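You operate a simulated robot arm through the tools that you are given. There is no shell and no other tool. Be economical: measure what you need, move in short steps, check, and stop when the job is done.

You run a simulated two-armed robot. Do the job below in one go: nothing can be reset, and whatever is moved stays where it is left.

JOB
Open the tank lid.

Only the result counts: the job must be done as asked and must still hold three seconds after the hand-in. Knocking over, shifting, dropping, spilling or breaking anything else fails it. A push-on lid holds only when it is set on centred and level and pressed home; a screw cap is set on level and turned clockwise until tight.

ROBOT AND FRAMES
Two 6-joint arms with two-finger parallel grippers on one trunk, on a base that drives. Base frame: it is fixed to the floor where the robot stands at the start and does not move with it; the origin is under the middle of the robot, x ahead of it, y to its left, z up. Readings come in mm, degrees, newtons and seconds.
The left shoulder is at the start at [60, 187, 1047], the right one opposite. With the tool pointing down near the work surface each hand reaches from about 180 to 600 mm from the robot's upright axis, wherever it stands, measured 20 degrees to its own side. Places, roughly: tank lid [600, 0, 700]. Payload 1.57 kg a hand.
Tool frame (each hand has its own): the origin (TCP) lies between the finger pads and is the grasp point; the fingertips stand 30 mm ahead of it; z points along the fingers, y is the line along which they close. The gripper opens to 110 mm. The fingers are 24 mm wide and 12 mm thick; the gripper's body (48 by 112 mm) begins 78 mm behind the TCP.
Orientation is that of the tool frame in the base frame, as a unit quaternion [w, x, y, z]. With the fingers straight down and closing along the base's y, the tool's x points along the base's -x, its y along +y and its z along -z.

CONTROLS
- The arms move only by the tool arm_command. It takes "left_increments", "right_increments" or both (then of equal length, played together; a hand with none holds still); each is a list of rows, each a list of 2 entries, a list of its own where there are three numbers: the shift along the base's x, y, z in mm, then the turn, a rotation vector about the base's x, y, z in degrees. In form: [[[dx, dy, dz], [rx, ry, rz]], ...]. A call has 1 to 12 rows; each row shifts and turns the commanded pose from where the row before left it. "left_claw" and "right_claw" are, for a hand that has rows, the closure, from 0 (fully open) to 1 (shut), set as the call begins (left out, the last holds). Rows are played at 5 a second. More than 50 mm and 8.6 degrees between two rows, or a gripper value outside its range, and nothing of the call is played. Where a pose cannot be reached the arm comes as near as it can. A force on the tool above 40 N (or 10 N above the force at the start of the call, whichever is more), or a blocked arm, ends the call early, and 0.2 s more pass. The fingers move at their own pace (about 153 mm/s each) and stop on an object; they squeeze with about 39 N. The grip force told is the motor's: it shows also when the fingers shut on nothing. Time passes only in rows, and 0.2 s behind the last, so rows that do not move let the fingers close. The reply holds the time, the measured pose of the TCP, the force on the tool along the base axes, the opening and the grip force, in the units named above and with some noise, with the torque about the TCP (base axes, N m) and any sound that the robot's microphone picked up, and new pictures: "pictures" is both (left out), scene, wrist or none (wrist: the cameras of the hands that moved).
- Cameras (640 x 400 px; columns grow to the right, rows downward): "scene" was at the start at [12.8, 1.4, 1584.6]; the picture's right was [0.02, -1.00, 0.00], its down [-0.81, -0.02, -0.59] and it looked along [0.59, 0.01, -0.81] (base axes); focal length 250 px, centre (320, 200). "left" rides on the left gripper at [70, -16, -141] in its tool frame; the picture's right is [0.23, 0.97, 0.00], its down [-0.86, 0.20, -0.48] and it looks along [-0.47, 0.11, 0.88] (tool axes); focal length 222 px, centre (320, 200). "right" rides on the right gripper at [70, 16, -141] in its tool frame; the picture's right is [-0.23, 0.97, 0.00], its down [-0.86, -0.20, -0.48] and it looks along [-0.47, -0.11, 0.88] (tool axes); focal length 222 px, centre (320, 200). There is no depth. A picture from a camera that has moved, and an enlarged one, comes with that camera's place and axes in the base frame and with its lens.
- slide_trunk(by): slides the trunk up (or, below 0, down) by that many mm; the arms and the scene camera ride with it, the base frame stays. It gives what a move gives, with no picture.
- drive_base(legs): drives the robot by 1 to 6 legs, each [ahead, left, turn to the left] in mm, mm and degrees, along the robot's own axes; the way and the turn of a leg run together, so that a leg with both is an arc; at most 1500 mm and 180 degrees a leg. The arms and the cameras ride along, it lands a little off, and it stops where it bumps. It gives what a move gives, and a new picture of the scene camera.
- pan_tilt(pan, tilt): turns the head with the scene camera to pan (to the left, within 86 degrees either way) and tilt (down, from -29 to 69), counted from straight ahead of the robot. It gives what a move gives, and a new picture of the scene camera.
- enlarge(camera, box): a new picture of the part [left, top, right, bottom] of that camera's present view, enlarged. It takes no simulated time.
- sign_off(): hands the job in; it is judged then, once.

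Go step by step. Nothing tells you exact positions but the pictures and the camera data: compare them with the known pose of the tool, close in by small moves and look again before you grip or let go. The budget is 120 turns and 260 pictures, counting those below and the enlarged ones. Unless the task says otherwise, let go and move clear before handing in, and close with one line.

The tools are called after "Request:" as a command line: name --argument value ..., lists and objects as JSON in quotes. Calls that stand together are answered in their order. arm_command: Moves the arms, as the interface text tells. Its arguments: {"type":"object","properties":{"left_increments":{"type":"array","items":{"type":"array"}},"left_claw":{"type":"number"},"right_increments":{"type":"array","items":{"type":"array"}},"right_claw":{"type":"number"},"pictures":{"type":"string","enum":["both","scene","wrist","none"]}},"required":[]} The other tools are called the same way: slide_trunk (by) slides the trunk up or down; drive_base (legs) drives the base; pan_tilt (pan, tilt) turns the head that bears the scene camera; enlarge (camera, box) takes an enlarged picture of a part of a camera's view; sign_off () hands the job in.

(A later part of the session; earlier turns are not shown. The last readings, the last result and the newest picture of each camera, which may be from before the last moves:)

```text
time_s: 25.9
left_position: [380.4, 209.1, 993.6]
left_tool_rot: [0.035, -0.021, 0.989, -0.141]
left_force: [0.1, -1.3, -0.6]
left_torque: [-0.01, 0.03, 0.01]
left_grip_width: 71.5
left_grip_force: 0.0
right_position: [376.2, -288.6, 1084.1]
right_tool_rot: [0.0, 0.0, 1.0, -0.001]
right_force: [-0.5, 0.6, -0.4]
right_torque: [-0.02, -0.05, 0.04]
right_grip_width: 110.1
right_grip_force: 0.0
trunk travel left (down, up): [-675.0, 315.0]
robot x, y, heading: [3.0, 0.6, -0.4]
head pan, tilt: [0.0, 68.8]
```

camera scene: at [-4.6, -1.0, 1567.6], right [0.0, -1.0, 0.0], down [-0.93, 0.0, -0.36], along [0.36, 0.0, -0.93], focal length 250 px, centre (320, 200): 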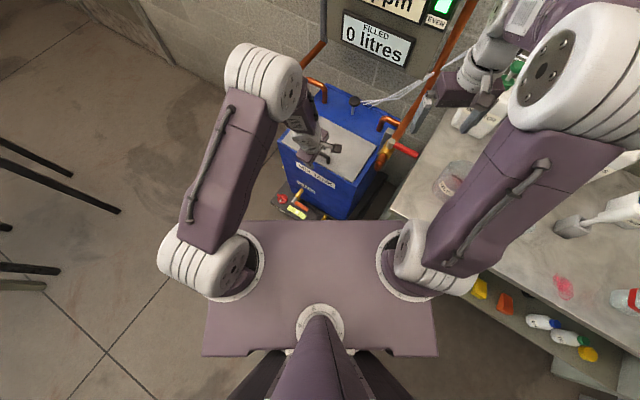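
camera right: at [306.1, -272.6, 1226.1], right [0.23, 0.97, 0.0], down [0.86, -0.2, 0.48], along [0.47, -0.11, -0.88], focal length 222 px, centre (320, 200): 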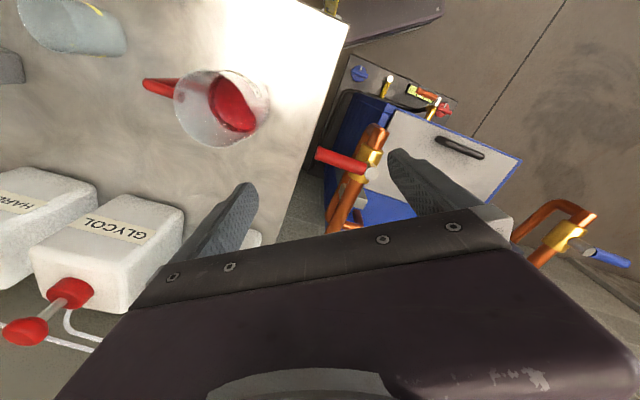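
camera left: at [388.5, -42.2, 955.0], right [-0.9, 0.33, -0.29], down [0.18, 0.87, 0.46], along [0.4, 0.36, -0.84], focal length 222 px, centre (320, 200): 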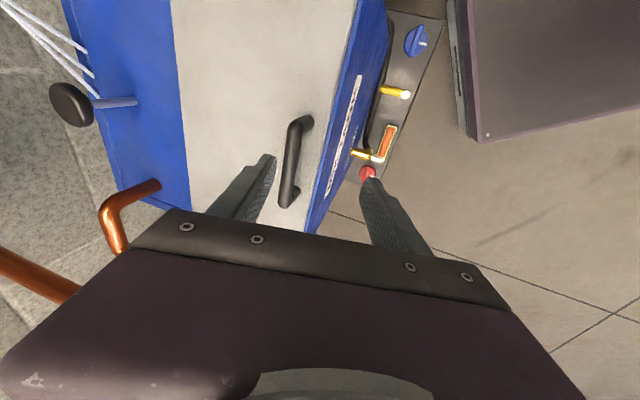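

Request:
arm_command --left_increments '[[[0, 0, 0], [8.1, 2, -1.2]], [[0, 0, 0], [8.1, 2, -1.2]], [[18.3, -29.4, -16.3], [0, 0, 8]], [[18.3, -29.4, -16.3], [0, 0, 8]], [[18.3, -29.4, -16.3], [0, 0, 8]], [[18.3, -29.4, -16.3], [0, 0, 8]], [[18.3, -29.4, -16.3], [0, 0, 8]], [[18.3, -29.4, -16.3], [0, 0, 8]], [[18.3, -29.4, -16.3], [0, 0, 8]], [[0, 0, 0], [0, 0, 0]]]' --pictures "wrist"

Request:
pan_tilt --pan 0 --tilt 54

```text
time_s: 28.1
left_position: [423.5, 61.0, 802.7]
left_tool_rot: [0.073, -0.455, 0.885, -0.065]
left_force: [-0.1, 0.4, 0.0]
left_torque: [0.02, -0.01, 0.03]
left_grip_width: 71.5
left_grip_force: 0.1
left hand out of reach, approached as far as the arm can: row 1, 2, 4, 5, 6, 7, 8, 9
right_position: [375.0, -288.3, 1085.6]
right_tool_rot: [0.0, 0.001, 1.0, 0.0]
right_force: [-0.2, -0.3, -0.4]
right_torque: [0.01, 0.01, -0.04]
right_grip_width: 110.0
right_grip_force: 0.1
trunk travel left (down, up): [-675.0, 315.0]
robot x, y, heading: [1.6, -0.8, -0.2]
head pan, tilt: [0.0, 68.8]
camera left: at [370.5, 1.9, 937.6], right [-0.91, 0.38, -0.19], down [0.24, 0.83, 0.49], along [0.35, 0.4, -0.85], focal length 222 px, centre (320, 200)
```

left: 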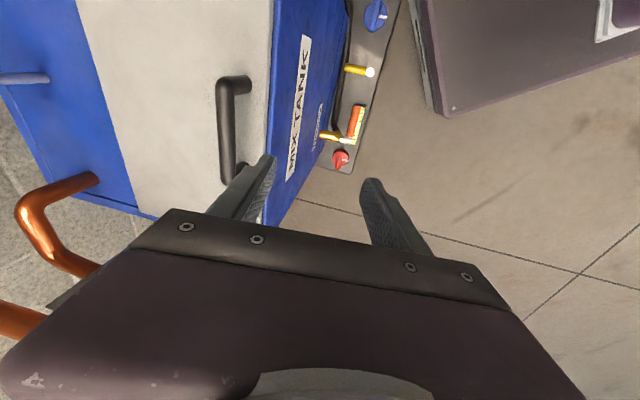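

```text
time_s: 28.9
left_position: [423.5, 61.1, 801.8]
left_tool_rot: [0.072, -0.455, 0.885, -0.064]
left_force: [-0.2, -0.1, -0.5]
left_torque: [0.01, 0.0, -0.03]
left_grip_width: 71.4
left_grip_force: 0.0
right_position: [375.9, -289.0, 1084.3]
right_tool_rot: [0.0, 0.001, 1.0, 0.0]
right_force: [0.2, -0.3, 0.2]
right_torque: [-0.02, 0.02, 0.0]
right_grip_width: 109.8
right_grip_force: 0.1
trunk travel left (down, up): [-675.0, 315.0]
robot x, y, heading: [2.5, -0.2, -0.2]
head pan, tilt: [0.0, 54.0]
camera scene: at [13.2, -0.6, 1584.3], right [0.0, -1.0, 0.0], down [-0.81, 0.0, -0.59], along [0.59, 0.0, -0.81], focal length 250 px, centre (320, 200)
```

scene: 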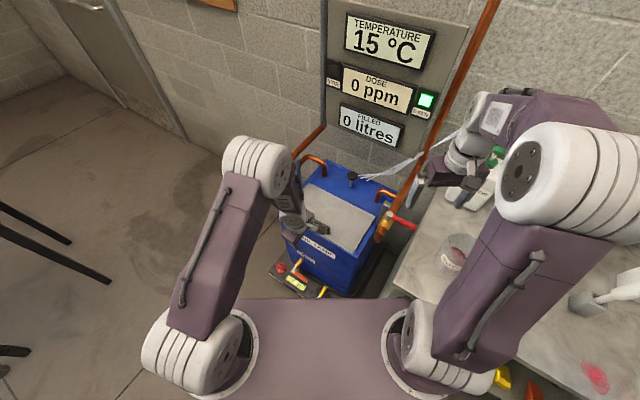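

Request:
enlarge --camera "scene" --box '[200, 110, 400, 260]'

Request:
enlarge --camera "scene" --box '[380, 60, 580, 220]'

```text
2.67 times, centred on (300, 185) of scene
camera zoom: at [13.2, -0.6, 1584.3], right [0.0, -1.0, 0.0], down [-0.81, 0.0, -0.59], along [0.59, 0.0, -0.81], focal length 667 px, centre (373, 240)
```

zoom: 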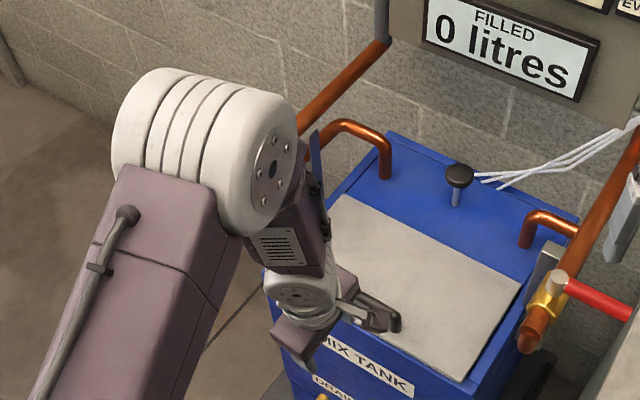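

```text
2.50 times, centred on (480, 140) of scene
camera zoom: at [13.2, -0.6, 1584.3], right [0.0, -1.0, 0.0], down [-0.81, 0.0, -0.59], along [0.59, 0.0, -0.81], focal length 625 px, centre (-80, 350)
```

zoom: 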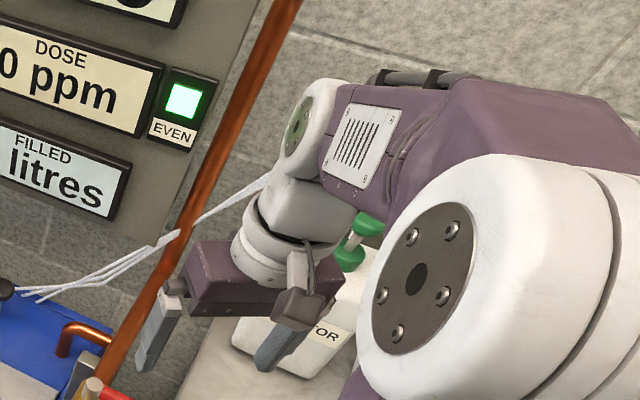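

Request:
arm_command --left_increments '[[[5, 20, 40], [0, 0, 0]], [[5, 20, 40], [0, 0, 0]], [[5, 20, 40], [0, 0, 0]], [[5, 20, 40], [0, 0, 0]], [[5, 20, 40], [0, 0, 0]], [[0, 0, 0], [0, 0, 0]]]' --pictures "none"

Request:
arm_command --left_increments '[[[0, 0, 0], [3, 0, 0]], [[0, 0, 0], [3, 0, 0]], [[0, 0, 0], [0, 0, 0]]]' --pictures "none"

Request:
arm_command --left_increments '[[[0, 0, 0], [0, 3, 0]], [[0, 0, 0], [0, 3, 0]], [[0, 0, 0], [0, 0, 0]]]' --pictures "scene"

```text
time_s: 30.3
left_position: [448.5, 157.0, 991.7]
left_tool_rot: [0.073, -0.455, 0.885, -0.065]
left_force: [-0.1, 0.6, 0.4]
left_torque: [-0.01, -0.01, 0.01]
left_grip_width: 71.6
left_grip_force: 0.1
left hand out of reach, approached as far as the arm can: row 1
right_position: [375.6, -289.1, 1085.1]
right_tool_rot: [0.0, 0.002, 1.0, 0.0]
right_force: [-0.3, -0.6, -0.4]
right_torque: [0.0, 0.0, 0.0]
right_grip_width: 110.3
right_grip_force: 0.0
trunk travel left (down, up): [-675.0, 315.0]
robot x, y, heading: [-1.7, -2.3, -0.0]
head pan, tilt: [0.0, 54.0]
```

```text
time_s: 31.1
left_position: [448.6, 156.8, 991.7]
left_tool_rot: [0.096, -0.451, 0.887, -0.018]
left_force: [-0.4, 0.4, -1.0]
left_torque: [0.01, -0.02, 0.03]
left_grip_width: 71.3
left_grip_force: 0.0
right_position: [376.0, -288.0, 1084.0]
right_tool_rot: [0.0, 0.001, 1.0, 0.0]
right_force: [-0.8, 0.2, -1.1]
right_torque: [-0.02, -0.04, 0.0]
right_grip_width: 109.9
right_grip_force: 0.0
trunk travel left (down, up): [-675.0, 315.0]
robot x, y, heading: [-0.5, -3.2, -0.3]
head pan, tilt: [0.0, 54.0]
```

```text
time_s: 31.9
left_position: [449.1, 157.2, 992.2]
left_tool_rot: [0.05, -0.451, 0.891, 0.006]
left_force: [2.0, 0.3, -0.3]
left_torque: [0.02, -0.03, 0.0]
left_grip_width: 71.6
left_grip_force: 0.1
right_position: [376.0, -288.5, 1084.4]
right_tool_rot: [0.0, 0.001, 1.0, 0.0]
right_force: [0.4, 0.0, 0.1]
right_torque: [0.0, -0.01, 0.01]
right_grip_width: 110.0
right_grip_force: 0.1
trunk travel left (down, up): [-675.0, 315.0]
robot x, y, heading: [-0.3, -5.1, 0.0]
head pan, tilt: [0.0, 54.0]
camera scene: at [12.9, -0.4, 1584.3], right [0.0, -1.0, 0.0], down [-0.81, 0.0, -0.59], along [0.59, 0.0, -0.81], focal length 250 px, centre (320, 200)
```

scene: 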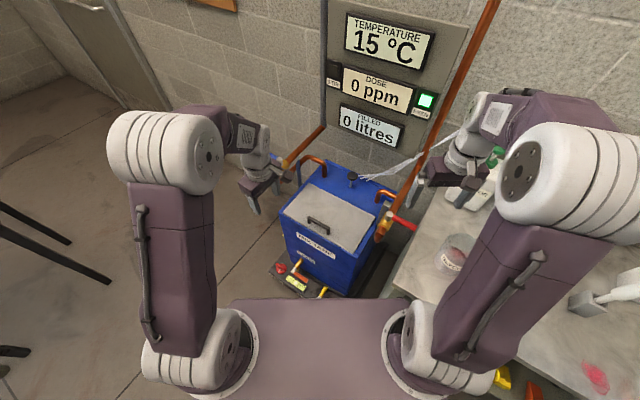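

Higher up the arm obeys fully again; the bad zone is low and near relative to the shoulders. I'll straighten the tool, bring the right hand inboard, and lower the trunk 200 mm so the handle sits in the good zone.

Request:
arm_command --left_increments '[[[0, 0, 20], [-3.3, 4.7, 2.4]], [[0, 0, 40], [0, 0, 0]], [[0, 0, 40], [0, 0, 0]], [[0, 0, 0], [0, 0, 0]]]' --right_increments '[[[-15, 40, 10], [0, 0, 0]], [[-15, 40, 10], [0, 0, 0]], [[0, 40, 10], [0, 0, 0]], [[0, 0, 0], [0, 0, 0]]]' --pictures "scene"

Request:
slide_trunk --by -200

Request:
pan_tilt --pan 0 --tilt 50

```text
time_s: 32.9
left_position: [451.1, 156.3, 1093.7]
left_tool_rot: [-0.001, -0.47, 0.883, -0.001]
left_force: [0.2, -0.2, 0.3]
left_torque: [-0.02, -0.03, -0.02]
left_grip_width: 71.6
left_grip_force: 0.1
right_position: [346.8, -171.2, 1115.1]
right_tool_rot: [-0.001, 0.001, 1.0, 0.0]
right_force: [0.8, 0.1, -0.5]
right_torque: [0.01, 0.0, 0.03]
right_grip_width: 109.9
right_grip_force: 0.0
trunk travel left (down, up): [-675.0, 315.0]
robot x, y, heading: [-1.4, 3.7, -0.1]
head pan, tilt: [0.0, 54.0]
camera scene: at [13.8, -0.4, 1584.3], right [0.0, -1.0, 0.0], down [-0.81, 0.0, -0.59], along [0.59, 0.0, -0.81], focal length 250 px, centre (320, 200)
```

scene: 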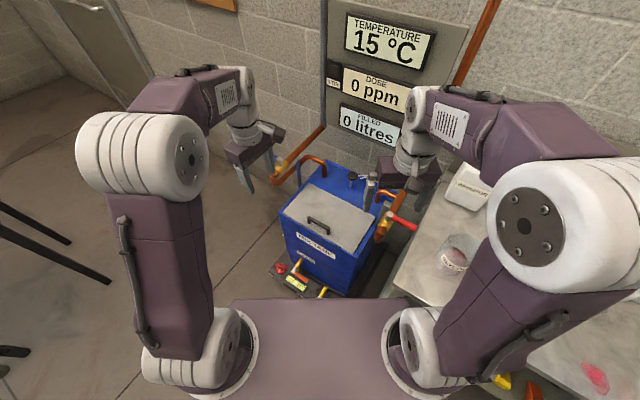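

```text
time_s: 35.0
left_position: [449.9, 156.5, 893.2]
left_tool_rot: [0.0, -0.47, 0.883, -0.001]
left_force: [0.1, 0.5, -0.3]
left_torque: [0.02, 0.0, -0.01]
left_grip_width: 71.6
left_grip_force: 0.1
right_position: [346.1, -171.7, 915.7]
right_tool_rot: [0.0, 0.001, 1.0, 0.001]
right_force: [-0.1, 0.0, -0.5]
right_torque: [0.0, -0.04, -0.04]
right_grip_width: 109.9
right_grip_force: 0.1
trunk travel left (down, up): [-475.0, 515.0]
robot x, y, heading: [-1.2, 2.2, -0.3]
head pan, tilt: [0.0, 54.0]
```

```text
time_s: 35.7
left_position: [451.4, 157.0, 893.0]
left_tool_rot: [0.001, -0.47, 0.882, -0.001]
left_force: [-0.3, 0.6, 0.5]
left_torque: [-0.04, -0.02, 0.02]
left_grip_width: 71.5
left_grip_force: 0.0
right_position: [345.2, -170.8, 916.2]
right_tool_rot: [0.0, 0.001, 1.0, 0.0]
right_force: [0.4, -0.1, 0.0]
right_torque: [0.02, -0.05, 0.01]
right_grip_width: 109.8
right_grip_force: 0.1
trunk travel left (down, up): [-475.0, 515.0]
robot x, y, heading: [-0.9, 1.1, 0.2]
head pan, tilt: [0.0, 50.0]
camera scene: at [17.1, -0.3, 1389.6], right [0.0, -1.0, 0.0], down [-0.77, 0.0, -0.64], along [0.64, 0.0, -0.77], focal length 250 px, centre (320, 200)
```

scene: 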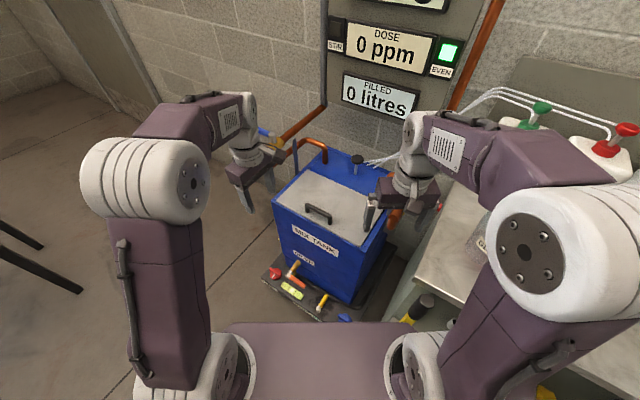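

Request:
arm_command --left_increments '[[[10.8, -30.4, -18.6], [0, 0, 0]], [[10.8, -30.4, -18.6], [0, 0, 0]], [[10.8, -30.4, -18.6], [0, 0, 0]], [[10.8, -30.4, -18.6], [0, 0, 0]], [[10.8, -30.4, -18.6], [0, 0, 0]], [[0, 0, 0], [-2.8, -4.15, 0]], [[0, 0, 0], [-2.8, -4.15, 0]], [[0, 0, 0], [-2.8, -4.15, 0]], [[0, 0, 0], [-2.8, -4.15, 0]], [[0, 0, 0], [-2.8, -4.15, 0]], [[0, 0, 0], [0, 0, 0]]]' --left_claw 0.5

```text
time_s: 38.1
left_position: [504.1, 4.7, 801.5]
left_tool_rot: [0.103, -0.458, 0.861, -0.193]
left_force: [-0.9, 0.3, 0.2]
left_torque: [0.04, 0.0, 0.02]
left_grip_width: 55.1
left_grip_force: 0.0
right_position: [345.8, -170.9, 914.6]
right_tool_rot: [-0.001, 0.0, 1.0, 0.0]
right_force: [0.1, -0.4, -0.2]
right_torque: [0.01, -0.02, -0.04]
right_grip_width: 109.9
right_grip_force: 0.0
trunk travel left (down, up): [-475.0, 515.0]
robot x, y, heading: [0.5, -3.8, -0.1]
head pan, tilt: [0.0, 50.0]
camera scene: at [17.3, -0.5, 1389.6], right [0.0, -1.0, 0.0], down [-0.77, 0.0, -0.64], along [0.64, 0.0, -0.77], focal length 250 px, centre (320, 200)
camera left: at [428.4, -27.4, 934.4], right [-0.86, 0.3, -0.41], down [0.16, 0.92, 0.35], along [0.49, 0.23, -0.84], focal length 222 px, centre (320, 200)
```

scene: 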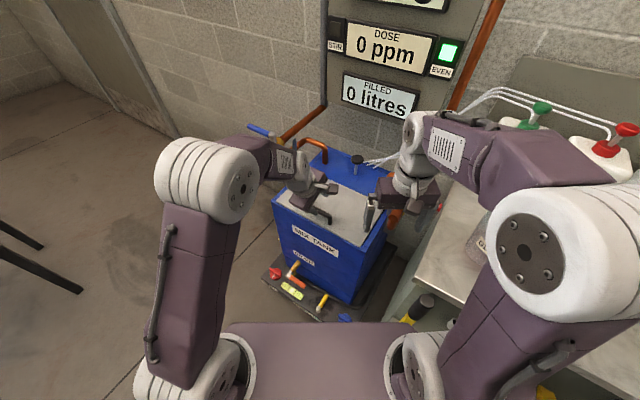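
left: 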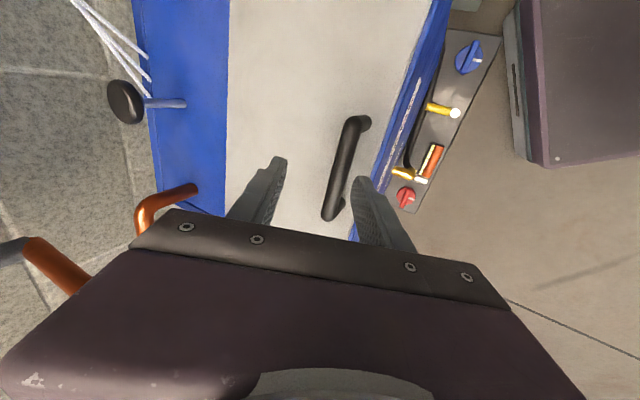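

All reachable now, with a 25° forward tilt. Descending onto the bar with narrowed fingers as before.

Request:
arm_command --left_increments '[[[0, 0.5, -20], [0, 0, 0]], [[0, 0.5, -17], [0, 0, 0]], [[0, 0, -8], [0, 0, 0]], [[0, 0, -6], [0, 0, 0]], [[0, 0, 0], [0, 0, 0]]]' --left_claw 0.66 --pictures "wrist"

```text
time_s: 39.3
left_position: [504.0, 5.9, 750.0]
left_tool_rot: [0.103, -0.459, 0.861, -0.193]
left_force: [-1.1, 1.6, 9.4]
left_torque: [0.13, 0.18, -0.01]
left_grip_width: 36.3
left_grip_force: 0.1
right_position: [345.2, -170.4, 915.6]
right_tool_rot: [0.001, 0.0, 1.0, -0.001]
right_force: [-0.5, 0.4, -0.1]
right_torque: [0.02, 0.0, 0.0]
right_grip_width: 110.0
right_grip_force: 0.1
trunk travel left (down, up): [-475.0, 515.0]
robot x, y, heading: [2.2, -0.2, 0.0]
head pan, tilt: [0.0, 50.0]
camera left: at [427.4, -26.5, 884.3], right [-0.86, 0.3, -0.41], down [0.16, 0.92, 0.35], along [0.49, 0.23, -0.84], focal length 222 px, centre (320, 200)
```

left: 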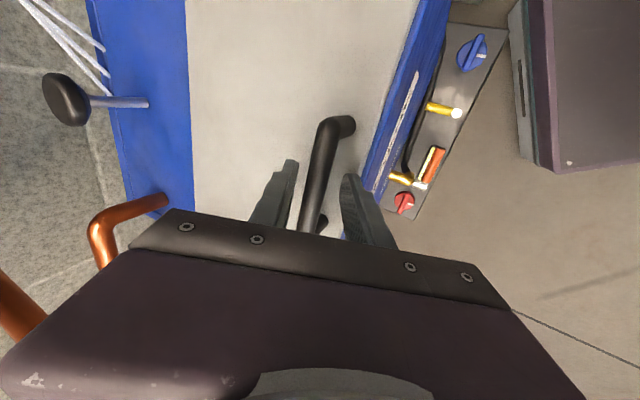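

Request:
arm_command --left_increments '[[[0, 0, 0], [0, 0, 0]], [[0, 0, 0], [0, 0, 0]], [[0, 0, 0], [0, 0, 0]]]' --left_claw 1.0 --pictures "none"

Request:
arm_command --left_increments '[[[1, -1, 3], [0, 0, 0]], [[3.9, -2.6, 15.3], [2.8, 4.15, 0]], [[4.9, -3.3, 14.7], [2.8, 4.15, 0]], [[6, -4, 14.3], [2.8, 4.15, 0]], [[0, 0, 0], [0, 0, 0]]]'

```text
time_s: 40.1
left_position: [506.4, 4.4, 750.9]
left_tool_rot: [0.105, -0.459, 0.861, -0.193]
left_force: [15.4, -9.8, 17.1]
left_torque: [-0.23, -0.14, 0.16]
left_grip_width: 15.3
left_grip_force: 31.3
right_position: [346.2, -171.5, 915.0]
right_tool_rot: [0.0, 0.001, 1.0, 0.001]
right_force: [0.1, -0.1, 0.5]
right_torque: [0.0, 0.03, 0.0]
right_grip_width: 109.9
right_grip_force: 0.1
trunk travel left (down, up): [-475.0, 515.0]
robot x, y, heading: [0.8, -1.4, 0.0]
head pan, tilt: [0.0, 50.0]
```

```text
time_s: 41.3
left_position: [520.9, -4.0, 796.9]
left_tool_rot: [0.041, -0.469, 0.879, -0.076]
left_force: [4.3, 0.4, -4.2]
left_torque: [0.13, 0.11, 0.18]
left_grip_width: 15.6
left_grip_force: 31.9
right_position: [347.4, -170.3, 914.6]
right_tool_rot: [0.0, 0.0, 1.0, 0.001]
right_force: [0.0, 0.4, 0.7]
right_torque: [0.01, 0.0, 0.01]
right_grip_width: 110.1
right_grip_force: 0.1
trunk travel left (down, up): [-475.0, 515.0]
robot x, y, heading: [0.4, 0.8, -0.4]
head pan, tilt: [0.0, 50.0]
camera scene: at [18.4, -0.5, 1389.5], right [0.0, -1.0, 0.0], down [-0.77, 0.0, -0.64], along [0.64, 0.0, -0.77], focal length 250 px, centre (320, 200)
camera left: at [475.0, -57.8, 937.8], right [-0.92, 0.35, -0.17], down [0.24, 0.87, 0.44], along [0.3, 0.36, -0.88], focal length 222 px, centre (320, 200)
```

scene: 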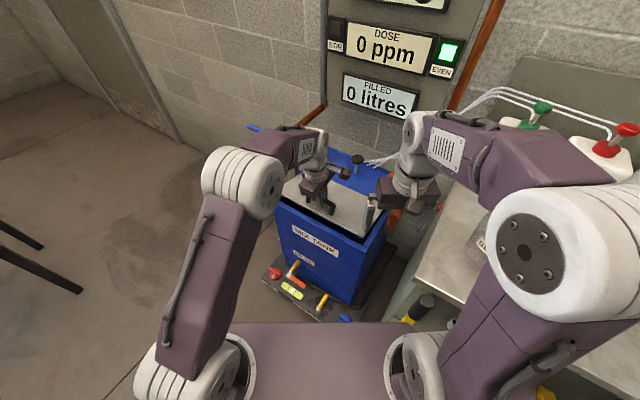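
left: 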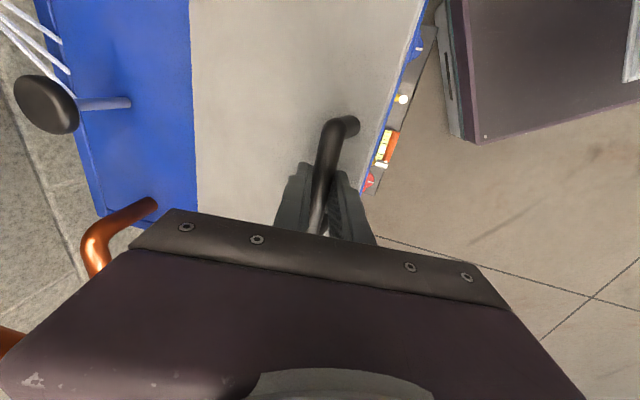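

The lid is about 15° open with small forces. Continuing the arc.

Request:
arm_command --left_increments '[[[7, -4.7, 13.5], [2.8, 4.15, 0]], [[7.9, -5.3, 12.8], [2.8, 4.15, 0]], [[8.8, -5.9, 11.8], [2.8, 4.15, 0]], [[0, 0, 0], [0, 0, 0]]]' --pictures "scene"

Request:
enlarge --camera "scene" --box '[240, 110, 440, 270]'

```text
time_s: 42.2
left_position: [534.0, -12.8, 822.6]
left_tool_rot: [-0.016, -0.471, 0.881, 0.034]
left_force: [29.0, -8.8, -21.1]
left_torque: [0.44, -0.59, 0.21]
left_grip_width: 15.3
left_grip_force: 31.3
left hand out of reach, approached as far as the arm can: row 3
right_position: [352.2, -172.6, 912.8]
right_tool_rot: [-0.004, 0.002, 1.0, 0.001]
right_force: [0.6, 0.5, -0.2]
right_torque: [0.01, 0.03, -0.01]
right_grip_width: 110.1
right_grip_force: 0.1
trunk travel left (down, up): [-475.0, 515.0]
robot x, y, heading: [-1.8, 3.0, -0.3]
head pan, tilt: [0.0, 50.0]
stopped in row 4 (left hand): the force on the tool passed its limit at 46 N (the readings are from after the stop); the commanded pose is now the measured one
camera scene: at [26.2, -2.3, 1389.0], right [0.0, -1.0, 0.0], down [-0.77, 0.0, -0.64], along [0.64, 0.0, -0.77], focal length 250 px, centre (320, 200)
```

scene: 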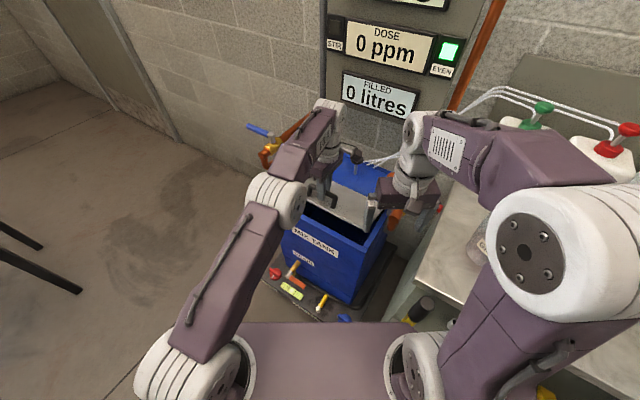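

```text
2.50 times, centred on (340, 190) of scene
camera zoom: at [26.2, -2.3, 1389.0], right [0.0, -1.0, 0.0], down [-0.77, 0.0, -0.64], along [0.64, 0.0, -0.77], focal length 625 px, centre (270, 225)
```

zoom: 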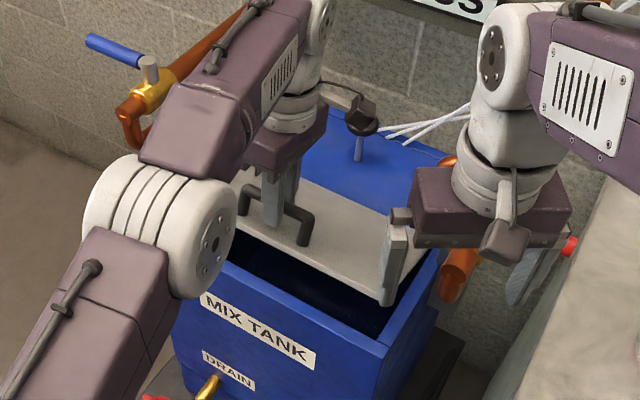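

The lid is held about 27° open and the left arm is at its reach. Now the right hand, closed and pitched forward 60°, goes towards the gap under the right part of the front edge.

Request:
arm_command --left_increments '[[[2, -1, 1], [-1.2, -1.8, 0]], [[0, 0, 0], [0, 0, 0]], [[0, 0, 0], [0, 0, 0]], [[0, 0, 0], [0, 0, 0]], [[0, 0, 0], [0, 0, 0]], [[0, 0, 0], [0, 0, 0]], [[0, 0, 0], [0, 0, 0]], [[0, 0, 0], [0, 0, 0]], [[0, 0, 0], [0, 0, 0]]]' --right_increments '[[[4, 9, -14], [0, -7.5, 0]], [[4, 9, -14], [0, -7.5, 0]], [[4, 9, -14], [0, -7.5, 0]], [[4, 9, -14], [0, -7.5, 0]], [[4, 9, -14], [0, -7.5, 0]], [[4, 9, -14], [0, -7.5, 0]], [[4, 9, -14], [0, -7.5, 0]], [[4, 9, -14], [0, -7.5, 0]], [[0, 0, 0], [0, 0, 0]]]' --right_claw 1.0

Request:
enlarge --camera "scene" --box '[240, 110, 440, 270]'

```text
time_s: 44.2
left_position: [534.8, -14.3, 825.1]
left_tool_rot: [-0.009, -0.47, 0.882, 0.018]
left_force: [26.9, -7.7, -21.2]
left_torque: [-0.11, -0.19, 0.22]
left_grip_width: 15.5
left_grip_force: 31.4
right_position: [443.3, -90.2, 842.7]
right_tool_rot: [0.438, 0.009, 0.899, -0.016]
right_force: [-0.1, -0.7, -0.6]
right_torque: [0.04, -0.01, -0.01]
right_grip_width: 0.0
right_grip_force: 20.6
right hand out of reach, approached as far as the arm can: row 5, 6, 7, 8
trunk travel left (down, up): [-475.0, 515.0]
robot x, y, heading: [2.6, -0.0, -0.2]
head pan, tilt: [0.0, 50.0]
camera scene: at [26.2, -2.2, 1389.4], right [0.0, -1.0, 0.0], down [-0.77, 0.0, -0.64], along [0.64, 0.0, -0.77], focal length 250 px, centre (320, 200)
camera right: at [291.1, -69.7, 874.7], right [0.17, 0.97, 0.16], down [0.14, -0.18, 0.97], along [0.97, -0.14, -0.17], focal length 222 px, centre (320, 200)
camera left: at [513.8, -85.0, 965.0], right [-0.93, 0.35, 0.04], down [0.33, 0.81, 0.49], along [0.14, 0.47, -0.87], focal length 222 px, centre (320, 200)
```

scene: 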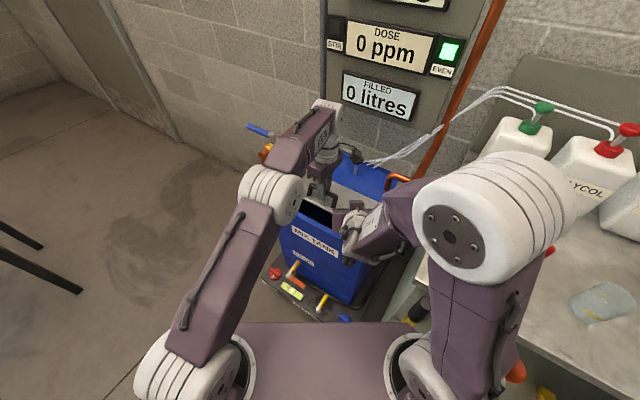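
right: 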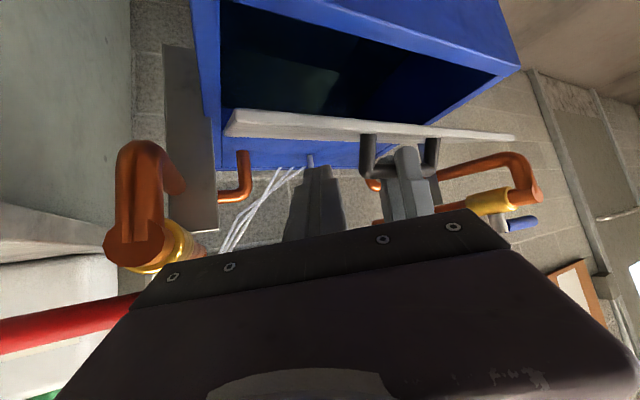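
left: 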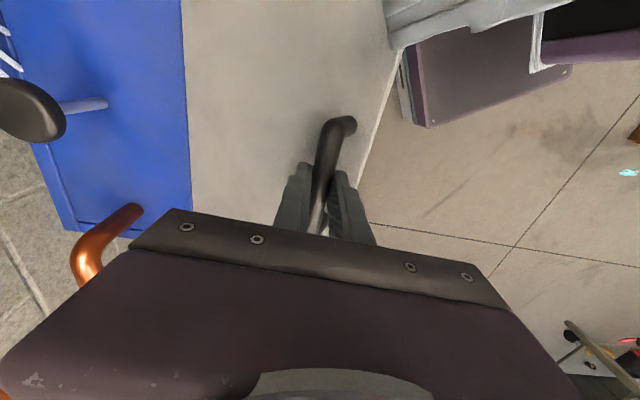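

```text
2.50 times, centred on (340, 190) of scene
camera zoom: at [26.2, -2.2, 1389.4], right [0.0, -1.0, 0.0], down [-0.77, 0.0, -0.64], along [0.64, 0.0, -0.77], focal length 625 px, centre (270, 225)
```

zoom: 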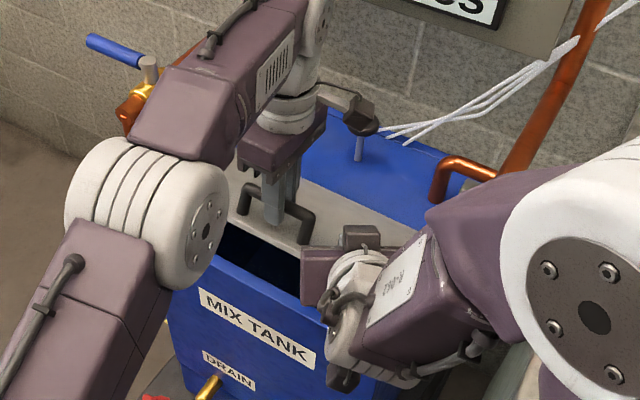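

The right hand can't tilt that far this close in. I'll use about 40° pitch and bring the tip in front of and below the lifted edge.

Request:
arm_command --right_increments '[[[-5, 6, -5], [0, 6, 0]], [[-5, 6, -10], [0, 6, 0]], [[-5, 6, -15], [0, 0, 0]], [[-4, 6, -15], [0, 0, 0]], [[0, 0, -15], [0, 0, 0]], [[0, 0, -8], [0, 0, 0]], [[0, 0, 0], [0, 0, 0]]]'

Request:
enlarge --camera "scene" --box '[240, 110, 440, 270]'

```text
time_s: 45.8
left_position: [525.5, -11.6, 832.2]
left_tool_rot: [-0.007, -0.47, 0.882, 0.015]
left_force: [0.2, 0.6, 0.5]
left_torque: [-0.02, 0.0, -0.03]
left_grip_width: 0.0
left_grip_force: 20.8
right_position: [415.8, -63.5, 777.9]
right_tool_rot: [0.344, 0.006, 0.939, -0.018]
right_force: [-26.1, 10.5, 5.6]
right_torque: [0.17, 0.39, -0.02]
right_grip_width: 0.0
right_grip_force: 21.4
trunk travel left (down, up): [-475.0, 515.0]
robot x, y, heading: [0.6, -0.1, -0.1]
head pan, tilt: [0.0, 50.0]
camera scene: at [12.6, 1.7, 1389.7], right [0.0, -1.0, 0.0], down [-0.76, 0.0, -0.65], along [0.65, 0.0, -0.76], focal length 250 px, centre (320, 200)
camera right: at [272.8, -42.7, 840.2], right [0.2, 0.97, 0.12], down [0.34, -0.18, 0.92], along [0.92, -0.14, -0.37], focal length 222 px, centre (320, 200)
```

scene: 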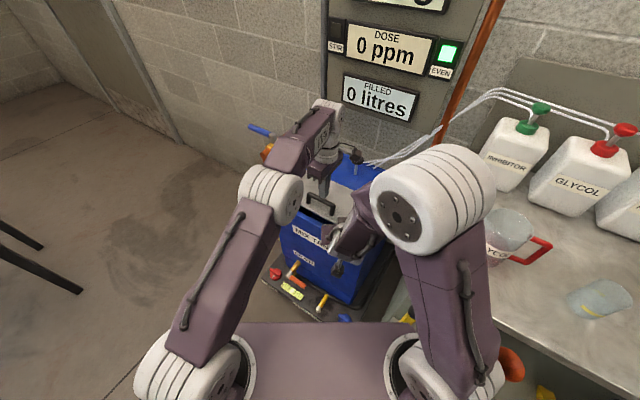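
right: 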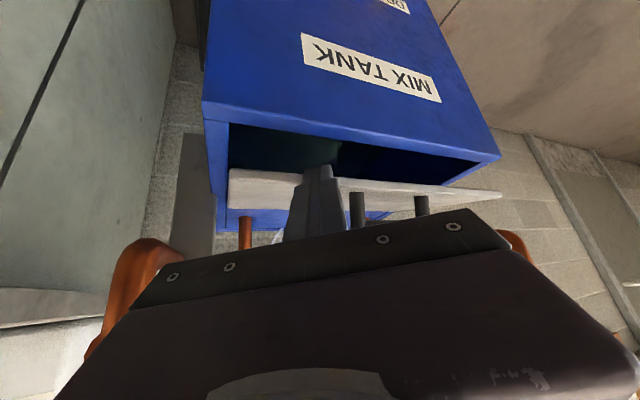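

```text
2.50 times, centred on (340, 190) of scene
camera zoom: at [12.6, 1.7, 1389.7], right [0.0, -1.0, 0.0], down [-0.76, 0.0, -0.65], along [0.65, 0.0, -0.76], focal length 625 px, centre (270, 225)
```

zoom: 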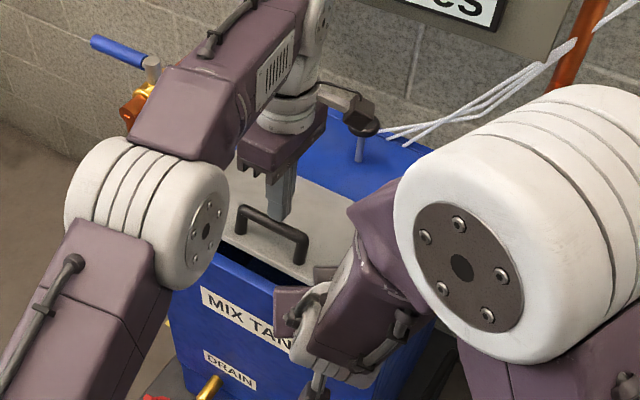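

The left grip slipped off, but the lid's edge now rests on the right finger, which holds it open. I'll raise the left hand clear and then lift with the right.

Request:
arm_command --left_increments '[[[0, 0, 30], [0, 0, 0]], [[0, 0, 30], [0, 0, 0]], [[-18, 35, 12], [0, 0, 0]], [[-18, 35, 12], [0, 0, 0]], [[-18, 35, 12], [0, 0, 0]], [[-18, 35, 12], [0, 0, 0]], [[-18, 35, 0], [0, 0, 0]], [[0, 0, 0], [0, 0, 0]]]' --pictures "both"

Request:
enlarge --camera "scene" --box '[240, 110, 440, 270]'

Request:
enlarge --camera "right" --box '[200, 80, 520, 280]'

```text
time_s: 47.6
left_position: [423.8, 168.4, 935.2]
left_tool_rot: [-0.007, -0.47, 0.882, 0.017]
left_force: [-0.5, 0.2, -0.1]
left_torque: [-0.02, -0.02, -0.03]
left_grip_width: 0.2
left_grip_force: 21.3
left hand out of reach, approached as far as the arm can: row 2
right_position: [418.8, -64.0, 779.2]
right_tool_rot: [0.346, 0.007, 0.938, -0.018]
right_force: [-24.3, 11.8, 6.7]
right_torque: [0.17, 0.36, -0.01]
right_grip_width: 0.0
right_grip_force: 21.4
trunk travel left (down, up): [-475.0, 515.0]
robot x, y, heading: [0.9, -0.3, -0.2]
head pan, tilt: [0.0, 50.0]
camera scene: at [12.8, 1.8, 1389.6], right [0.0, -1.0, 0.0], down [-0.76, 0.0, -0.65], along [0.65, 0.0, -0.76], focal length 250 px, centre (320, 200)
camera left: at [403.3, 98.2, 1074.9], right [-0.93, 0.35, 0.03], down [0.32, 0.81, 0.49], along [0.14, 0.47, -0.87], focal length 222 px, centre (320, 200)
```

scene: 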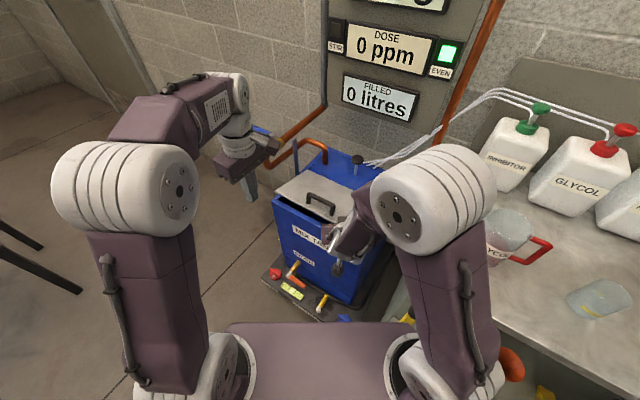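
left: 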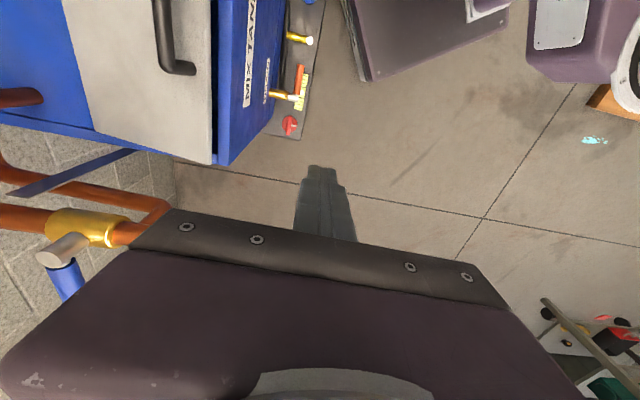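

```text
2.50 times, centred on (340, 190) of scene
camera zoom: at [12.8, 1.8, 1389.6], right [0.0, -1.0, 0.0], down [-0.76, 0.0, -0.65], along [0.65, 0.0, -0.76], focal length 625 px, centre (270, 225)
```

zoom: 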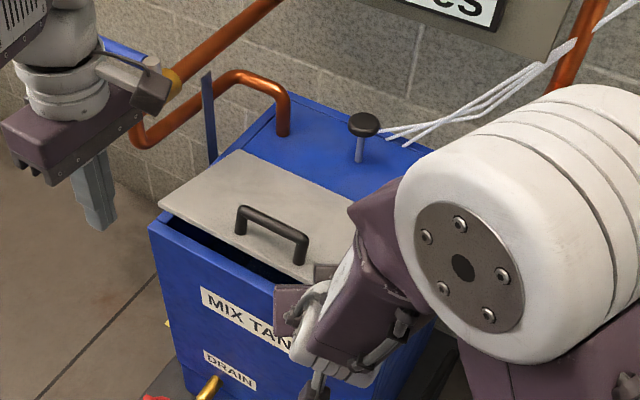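

```text
2.00 times, centred on (360, 180) of right
camera zoom: at [274.3, -42.7, 840.8], right [0.2, 0.97, 0.12], down [0.34, -0.18, 0.92], along [0.92, -0.14, -0.36], focal length 444 px, centre (240, 240)
```

zoom: 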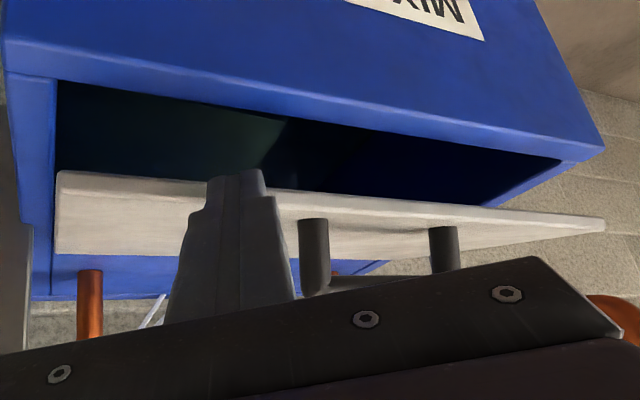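

The edge sits near the fingertip. I'll slide the finger in along its own axis so that the edge rests well up the shaft.

Request:
arm_command --right_increments '[[[5.2, 0, -6], [0, 0, 0]], [[5.2, 0, -6], [0, 0, 0]], [[5.2, 0, -6], [0, 0, 0]], [[0, 0, 0], [0, 0, 0]]]' --pictures "wrist"

```text
time_s: 48.0
left_position: [426.1, 167.2, 933.9]
left_tool_rot: [-0.007, -0.47, 0.883, 0.018]
left_force: [0.7, -0.8, 0.0]
left_torque: [0.0, 0.01, -0.01]
left_grip_width: 0.1
left_grip_force: 21.9
right_position: [416.9, -63.5, 772.2]
right_tool_rot: [0.337, 0.005, 0.941, -0.017]
right_force: [-23.0, 11.1, 3.3]
right_torque: [0.17, 0.41, -0.01]
right_grip_width: 0.0
right_grip_force: 21.5
trunk travel left (down, up): [-475.0, 515.0]
robot x, y, heading: [1.2, -1.7, -0.1]
head pan, tilt: [0.0, 50.0]
stopped in row 1 (right hand): the force on the tool passed its limit at 44 N (the readings are from after the stop); the commanded pose is now the measured one
camera right: at [274.4, -42.7, 836.2], right [0.19, 0.97, 0.12], down [0.35, -0.18, 0.92], along [0.92, -0.14, -0.38], focal length 222 px, centre (320, 200)
```

right: 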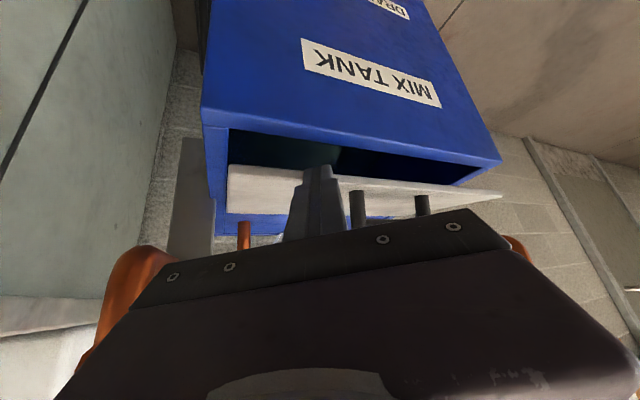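

The finger is only pressing the front of the edge. It still holds the lid at about 13°, so I'll have the left hand take the handle again and then reposition the right finger properly.

Request:
arm_command --left_increments '[[[18.8, -33.8, -16.8], [0, 0, 0]], [[18.8, -33.8, -16.8], [0, 0, 0]], [[18.8, -33.8, -16.8], [0, 0, 0]], [[18.8, -33.8, -16.8], [0, 0, 0]], [[18.8, -33.8, -16.8], [0, 0, 0]], [[0, 0, 0], [0, 0, 0]]]' --left_claw 0.5

Request:
enlarge --camera "left" --box '[200, 80, 460, 242]'

```text
time_s: 49.4
left_position: [521.1, -1.9, 849.3]
left_tool_rot: [-0.008, -0.47, 0.882, 0.017]
left_force: [0.2, 0.2, 0.1]
left_torque: [-0.01, 0.0, -0.01]
left_grip_width: 54.9
left_grip_force: 0.0
right_position: [417.5, -63.1, 774.3]
right_tool_rot: [0.342, 0.007, 0.939, -0.019]
right_force: [-23.0, 11.6, 6.4]
right_torque: [0.2, 0.43, -0.07]
right_grip_width: 0.0
right_grip_force: 21.4
trunk travel left (down, up): [-475.0, 515.0]
robot x, y, heading: [4.7, 0.2, -0.1]
head pan, tilt: [0.0, 50.0]
camera scene: at [13.4, 1.6, 1389.6], right [0.0, -1.0, 0.0], down [-0.76, 0.0, -0.65], along [0.65, 0.0, -0.76], focal length 250 px, centre (320, 200)
camera left: at [500.2, -71.6, 989.3], right [-0.93, 0.35, 0.04], down [0.33, 0.81, 0.49], along [0.14, 0.47, -0.87], focal length 222 px, centre (320, 200)
```

scene: 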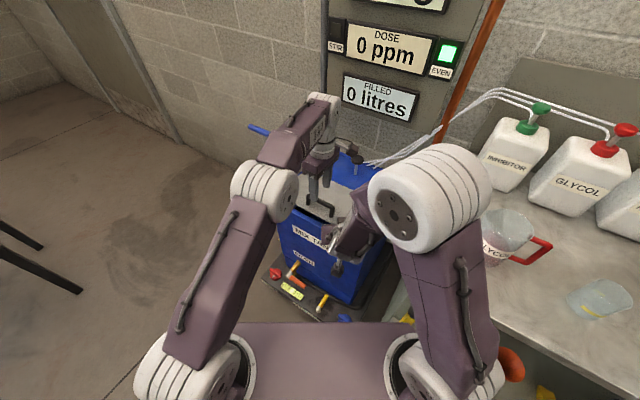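
left: 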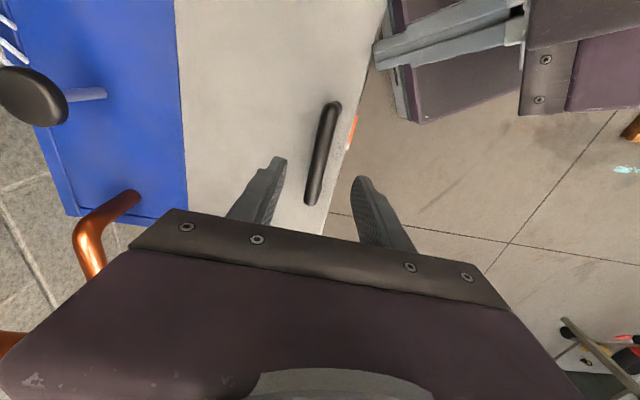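

```text
2.46 times, centred on (330, 161) of left
camera zoom: at [500.2, -71.6, 989.3], right [-0.93, 0.35, 0.04], down [0.33, 0.81, 0.49], along [0.14, 0.47, -0.87], focal length 547 px, centre (295, 296)
```

zoom: 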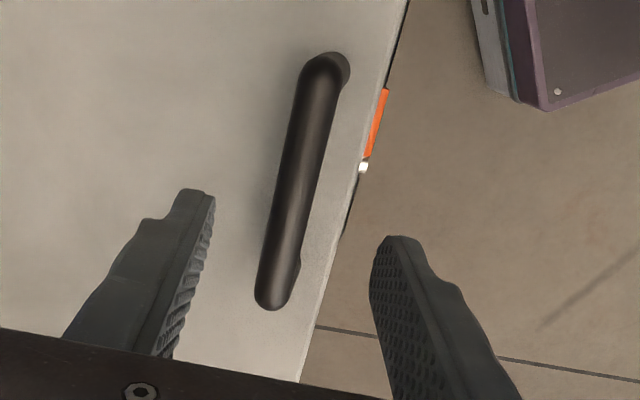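

Request:
arm_command --left_increments '[[[-2, 0, -25], [0, 0, 0]], [[-1, 0, -25], [0, 0, 0]], [[0, 0, -12], [0, 0, 0]], [[0, 0, -7], [0, 0, 0]], [[0, 0, 0], [0, 0, 0]]]' --left_claw 0.55 --pictures "wrist"

Request:
enlarge --camera "left" --box '[200, 80, 460, 242]'

```text
time_s: 50.6
left_position: [517.3, -2.4, 781.3]
left_tool_rot: [-0.007, -0.47, 0.882, 0.018]
left_force: [-1.1, -0.7, -0.7]
left_torque: [0.01, 0.0, -0.02]
left_grip_width: 49.3
left_grip_force: 0.1
right_position: [418.4, -63.7, 774.8]
right_tool_rot: [0.342, 0.006, 0.94, -0.017]
right_force: [-17.3, 11.0, 4.4]
right_torque: [0.22, 0.32, 0.0]
right_grip_width: 0.0
right_grip_force: 21.5
trunk travel left (down, up): [-475.0, 515.0]
robot x, y, heading: [3.1, -0.1, 0.0]
head pan, tilt: [0.0, 50.0]
camera left: at [496.5, -71.8, 920.3], right [-0.93, 0.35, 0.04], down [0.33, 0.81, 0.49], along [0.14, 0.47, -0.87], focal length 222 px, centre (320, 200)
```

left: 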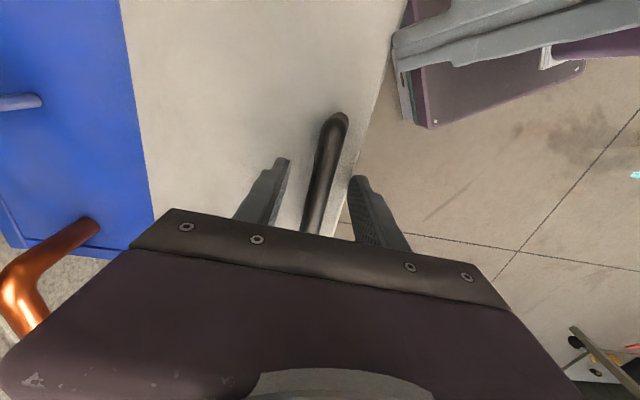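

```text
2.46 times, centred on (330, 161) of left
camera zoom: at [496.5, -71.8, 920.3], right [-0.93, 0.35, 0.04], down [0.33, 0.81, 0.49], along [0.14, 0.47, -0.87], focal length 547 px, centre (295, 296)
```

zoom: 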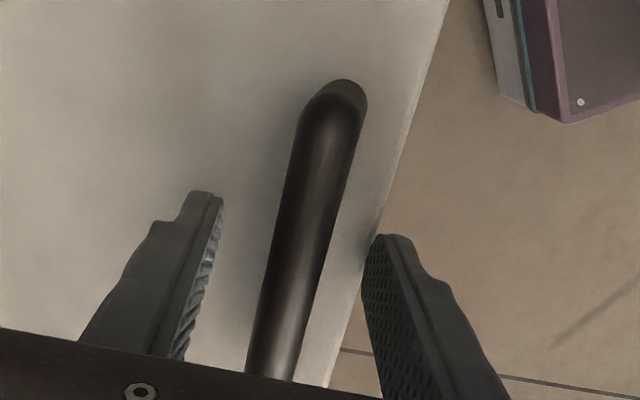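

Request:
arm_command --left_increments '[[[0, 0, -5], [0, 0, 0]], [[0, 0, 0], [0, 0, 0]]]' --left_claw 0.7 --pictures "none"

Request:
arm_command --left_increments '[[[0, 0, 0], [0, 0, 0]], [[0, 0, 0], [0, 0, 0]], [[0, 0, 0], [0, 0, 0]]]' --left_claw 1.0 --pictures "wrist"

```text
time_s: 51.2
left_position: [519.6, -3.1, 774.2]
left_tool_rot: [-0.008, -0.47, 0.882, 0.02]
left_force: [-0.3, 0.7, -0.1]
left_torque: [0.01, 0.0, 0.03]
left_grip_width: 32.8
left_grip_force: 0.1
right_position: [422.6, -65.1, 774.2]
right_tool_rot: [0.342, 0.008, 0.94, -0.018]
right_force: [0.0, -1.2, -0.5]
right_torque: [0.0, -0.03, -0.05]
right_grip_width: 0.1
right_grip_force: 20.9
trunk travel left (down, up): [-475.0, 515.0]
robot x, y, heading: [3.0, 2.9, -0.1]
head pan, tilt: [0.0, 50.0]
```

```text
time_s: 52.0
left_position: [514.9, -2.3, 775.4]
left_tool_rot: [-0.008, -0.472, 0.882, 0.019]
left_force: [-14.5, 8.0, 4.3]
left_torque: [-0.19, 0.23, 0.41]
left_grip_width: 15.4
left_grip_force: 31.3
right_position: [419.6, -63.5, 775.1]
right_tool_rot: [0.342, 0.006, 0.939, -0.018]
right_force: [0.2, 0.2, 0.3]
right_torque: [0.01, -0.02, -0.01]
right_grip_width: 0.0
right_grip_force: 21.4
trunk travel left (down, up): [-475.0, 515.0]
robot x, y, heading: [1.7, 0.6, -0.1]
head pan, tilt: [0.0, 50.0]
camera left: at [496.3, -71.8, 915.3], right [-0.93, 0.35, 0.04], down [0.33, 0.81, 0.49], along [0.14, 0.47, -0.87], focal length 222 px, centre (320, 200)
```

left: 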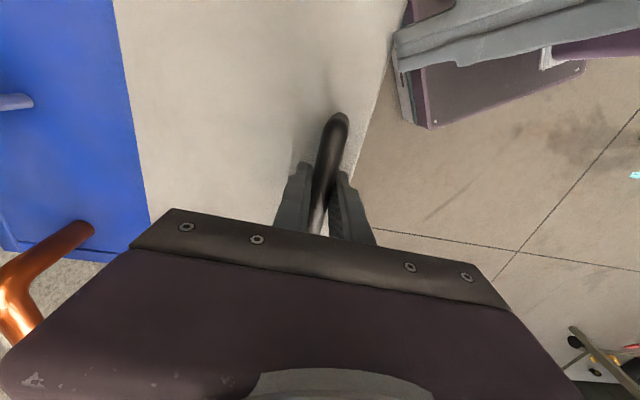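

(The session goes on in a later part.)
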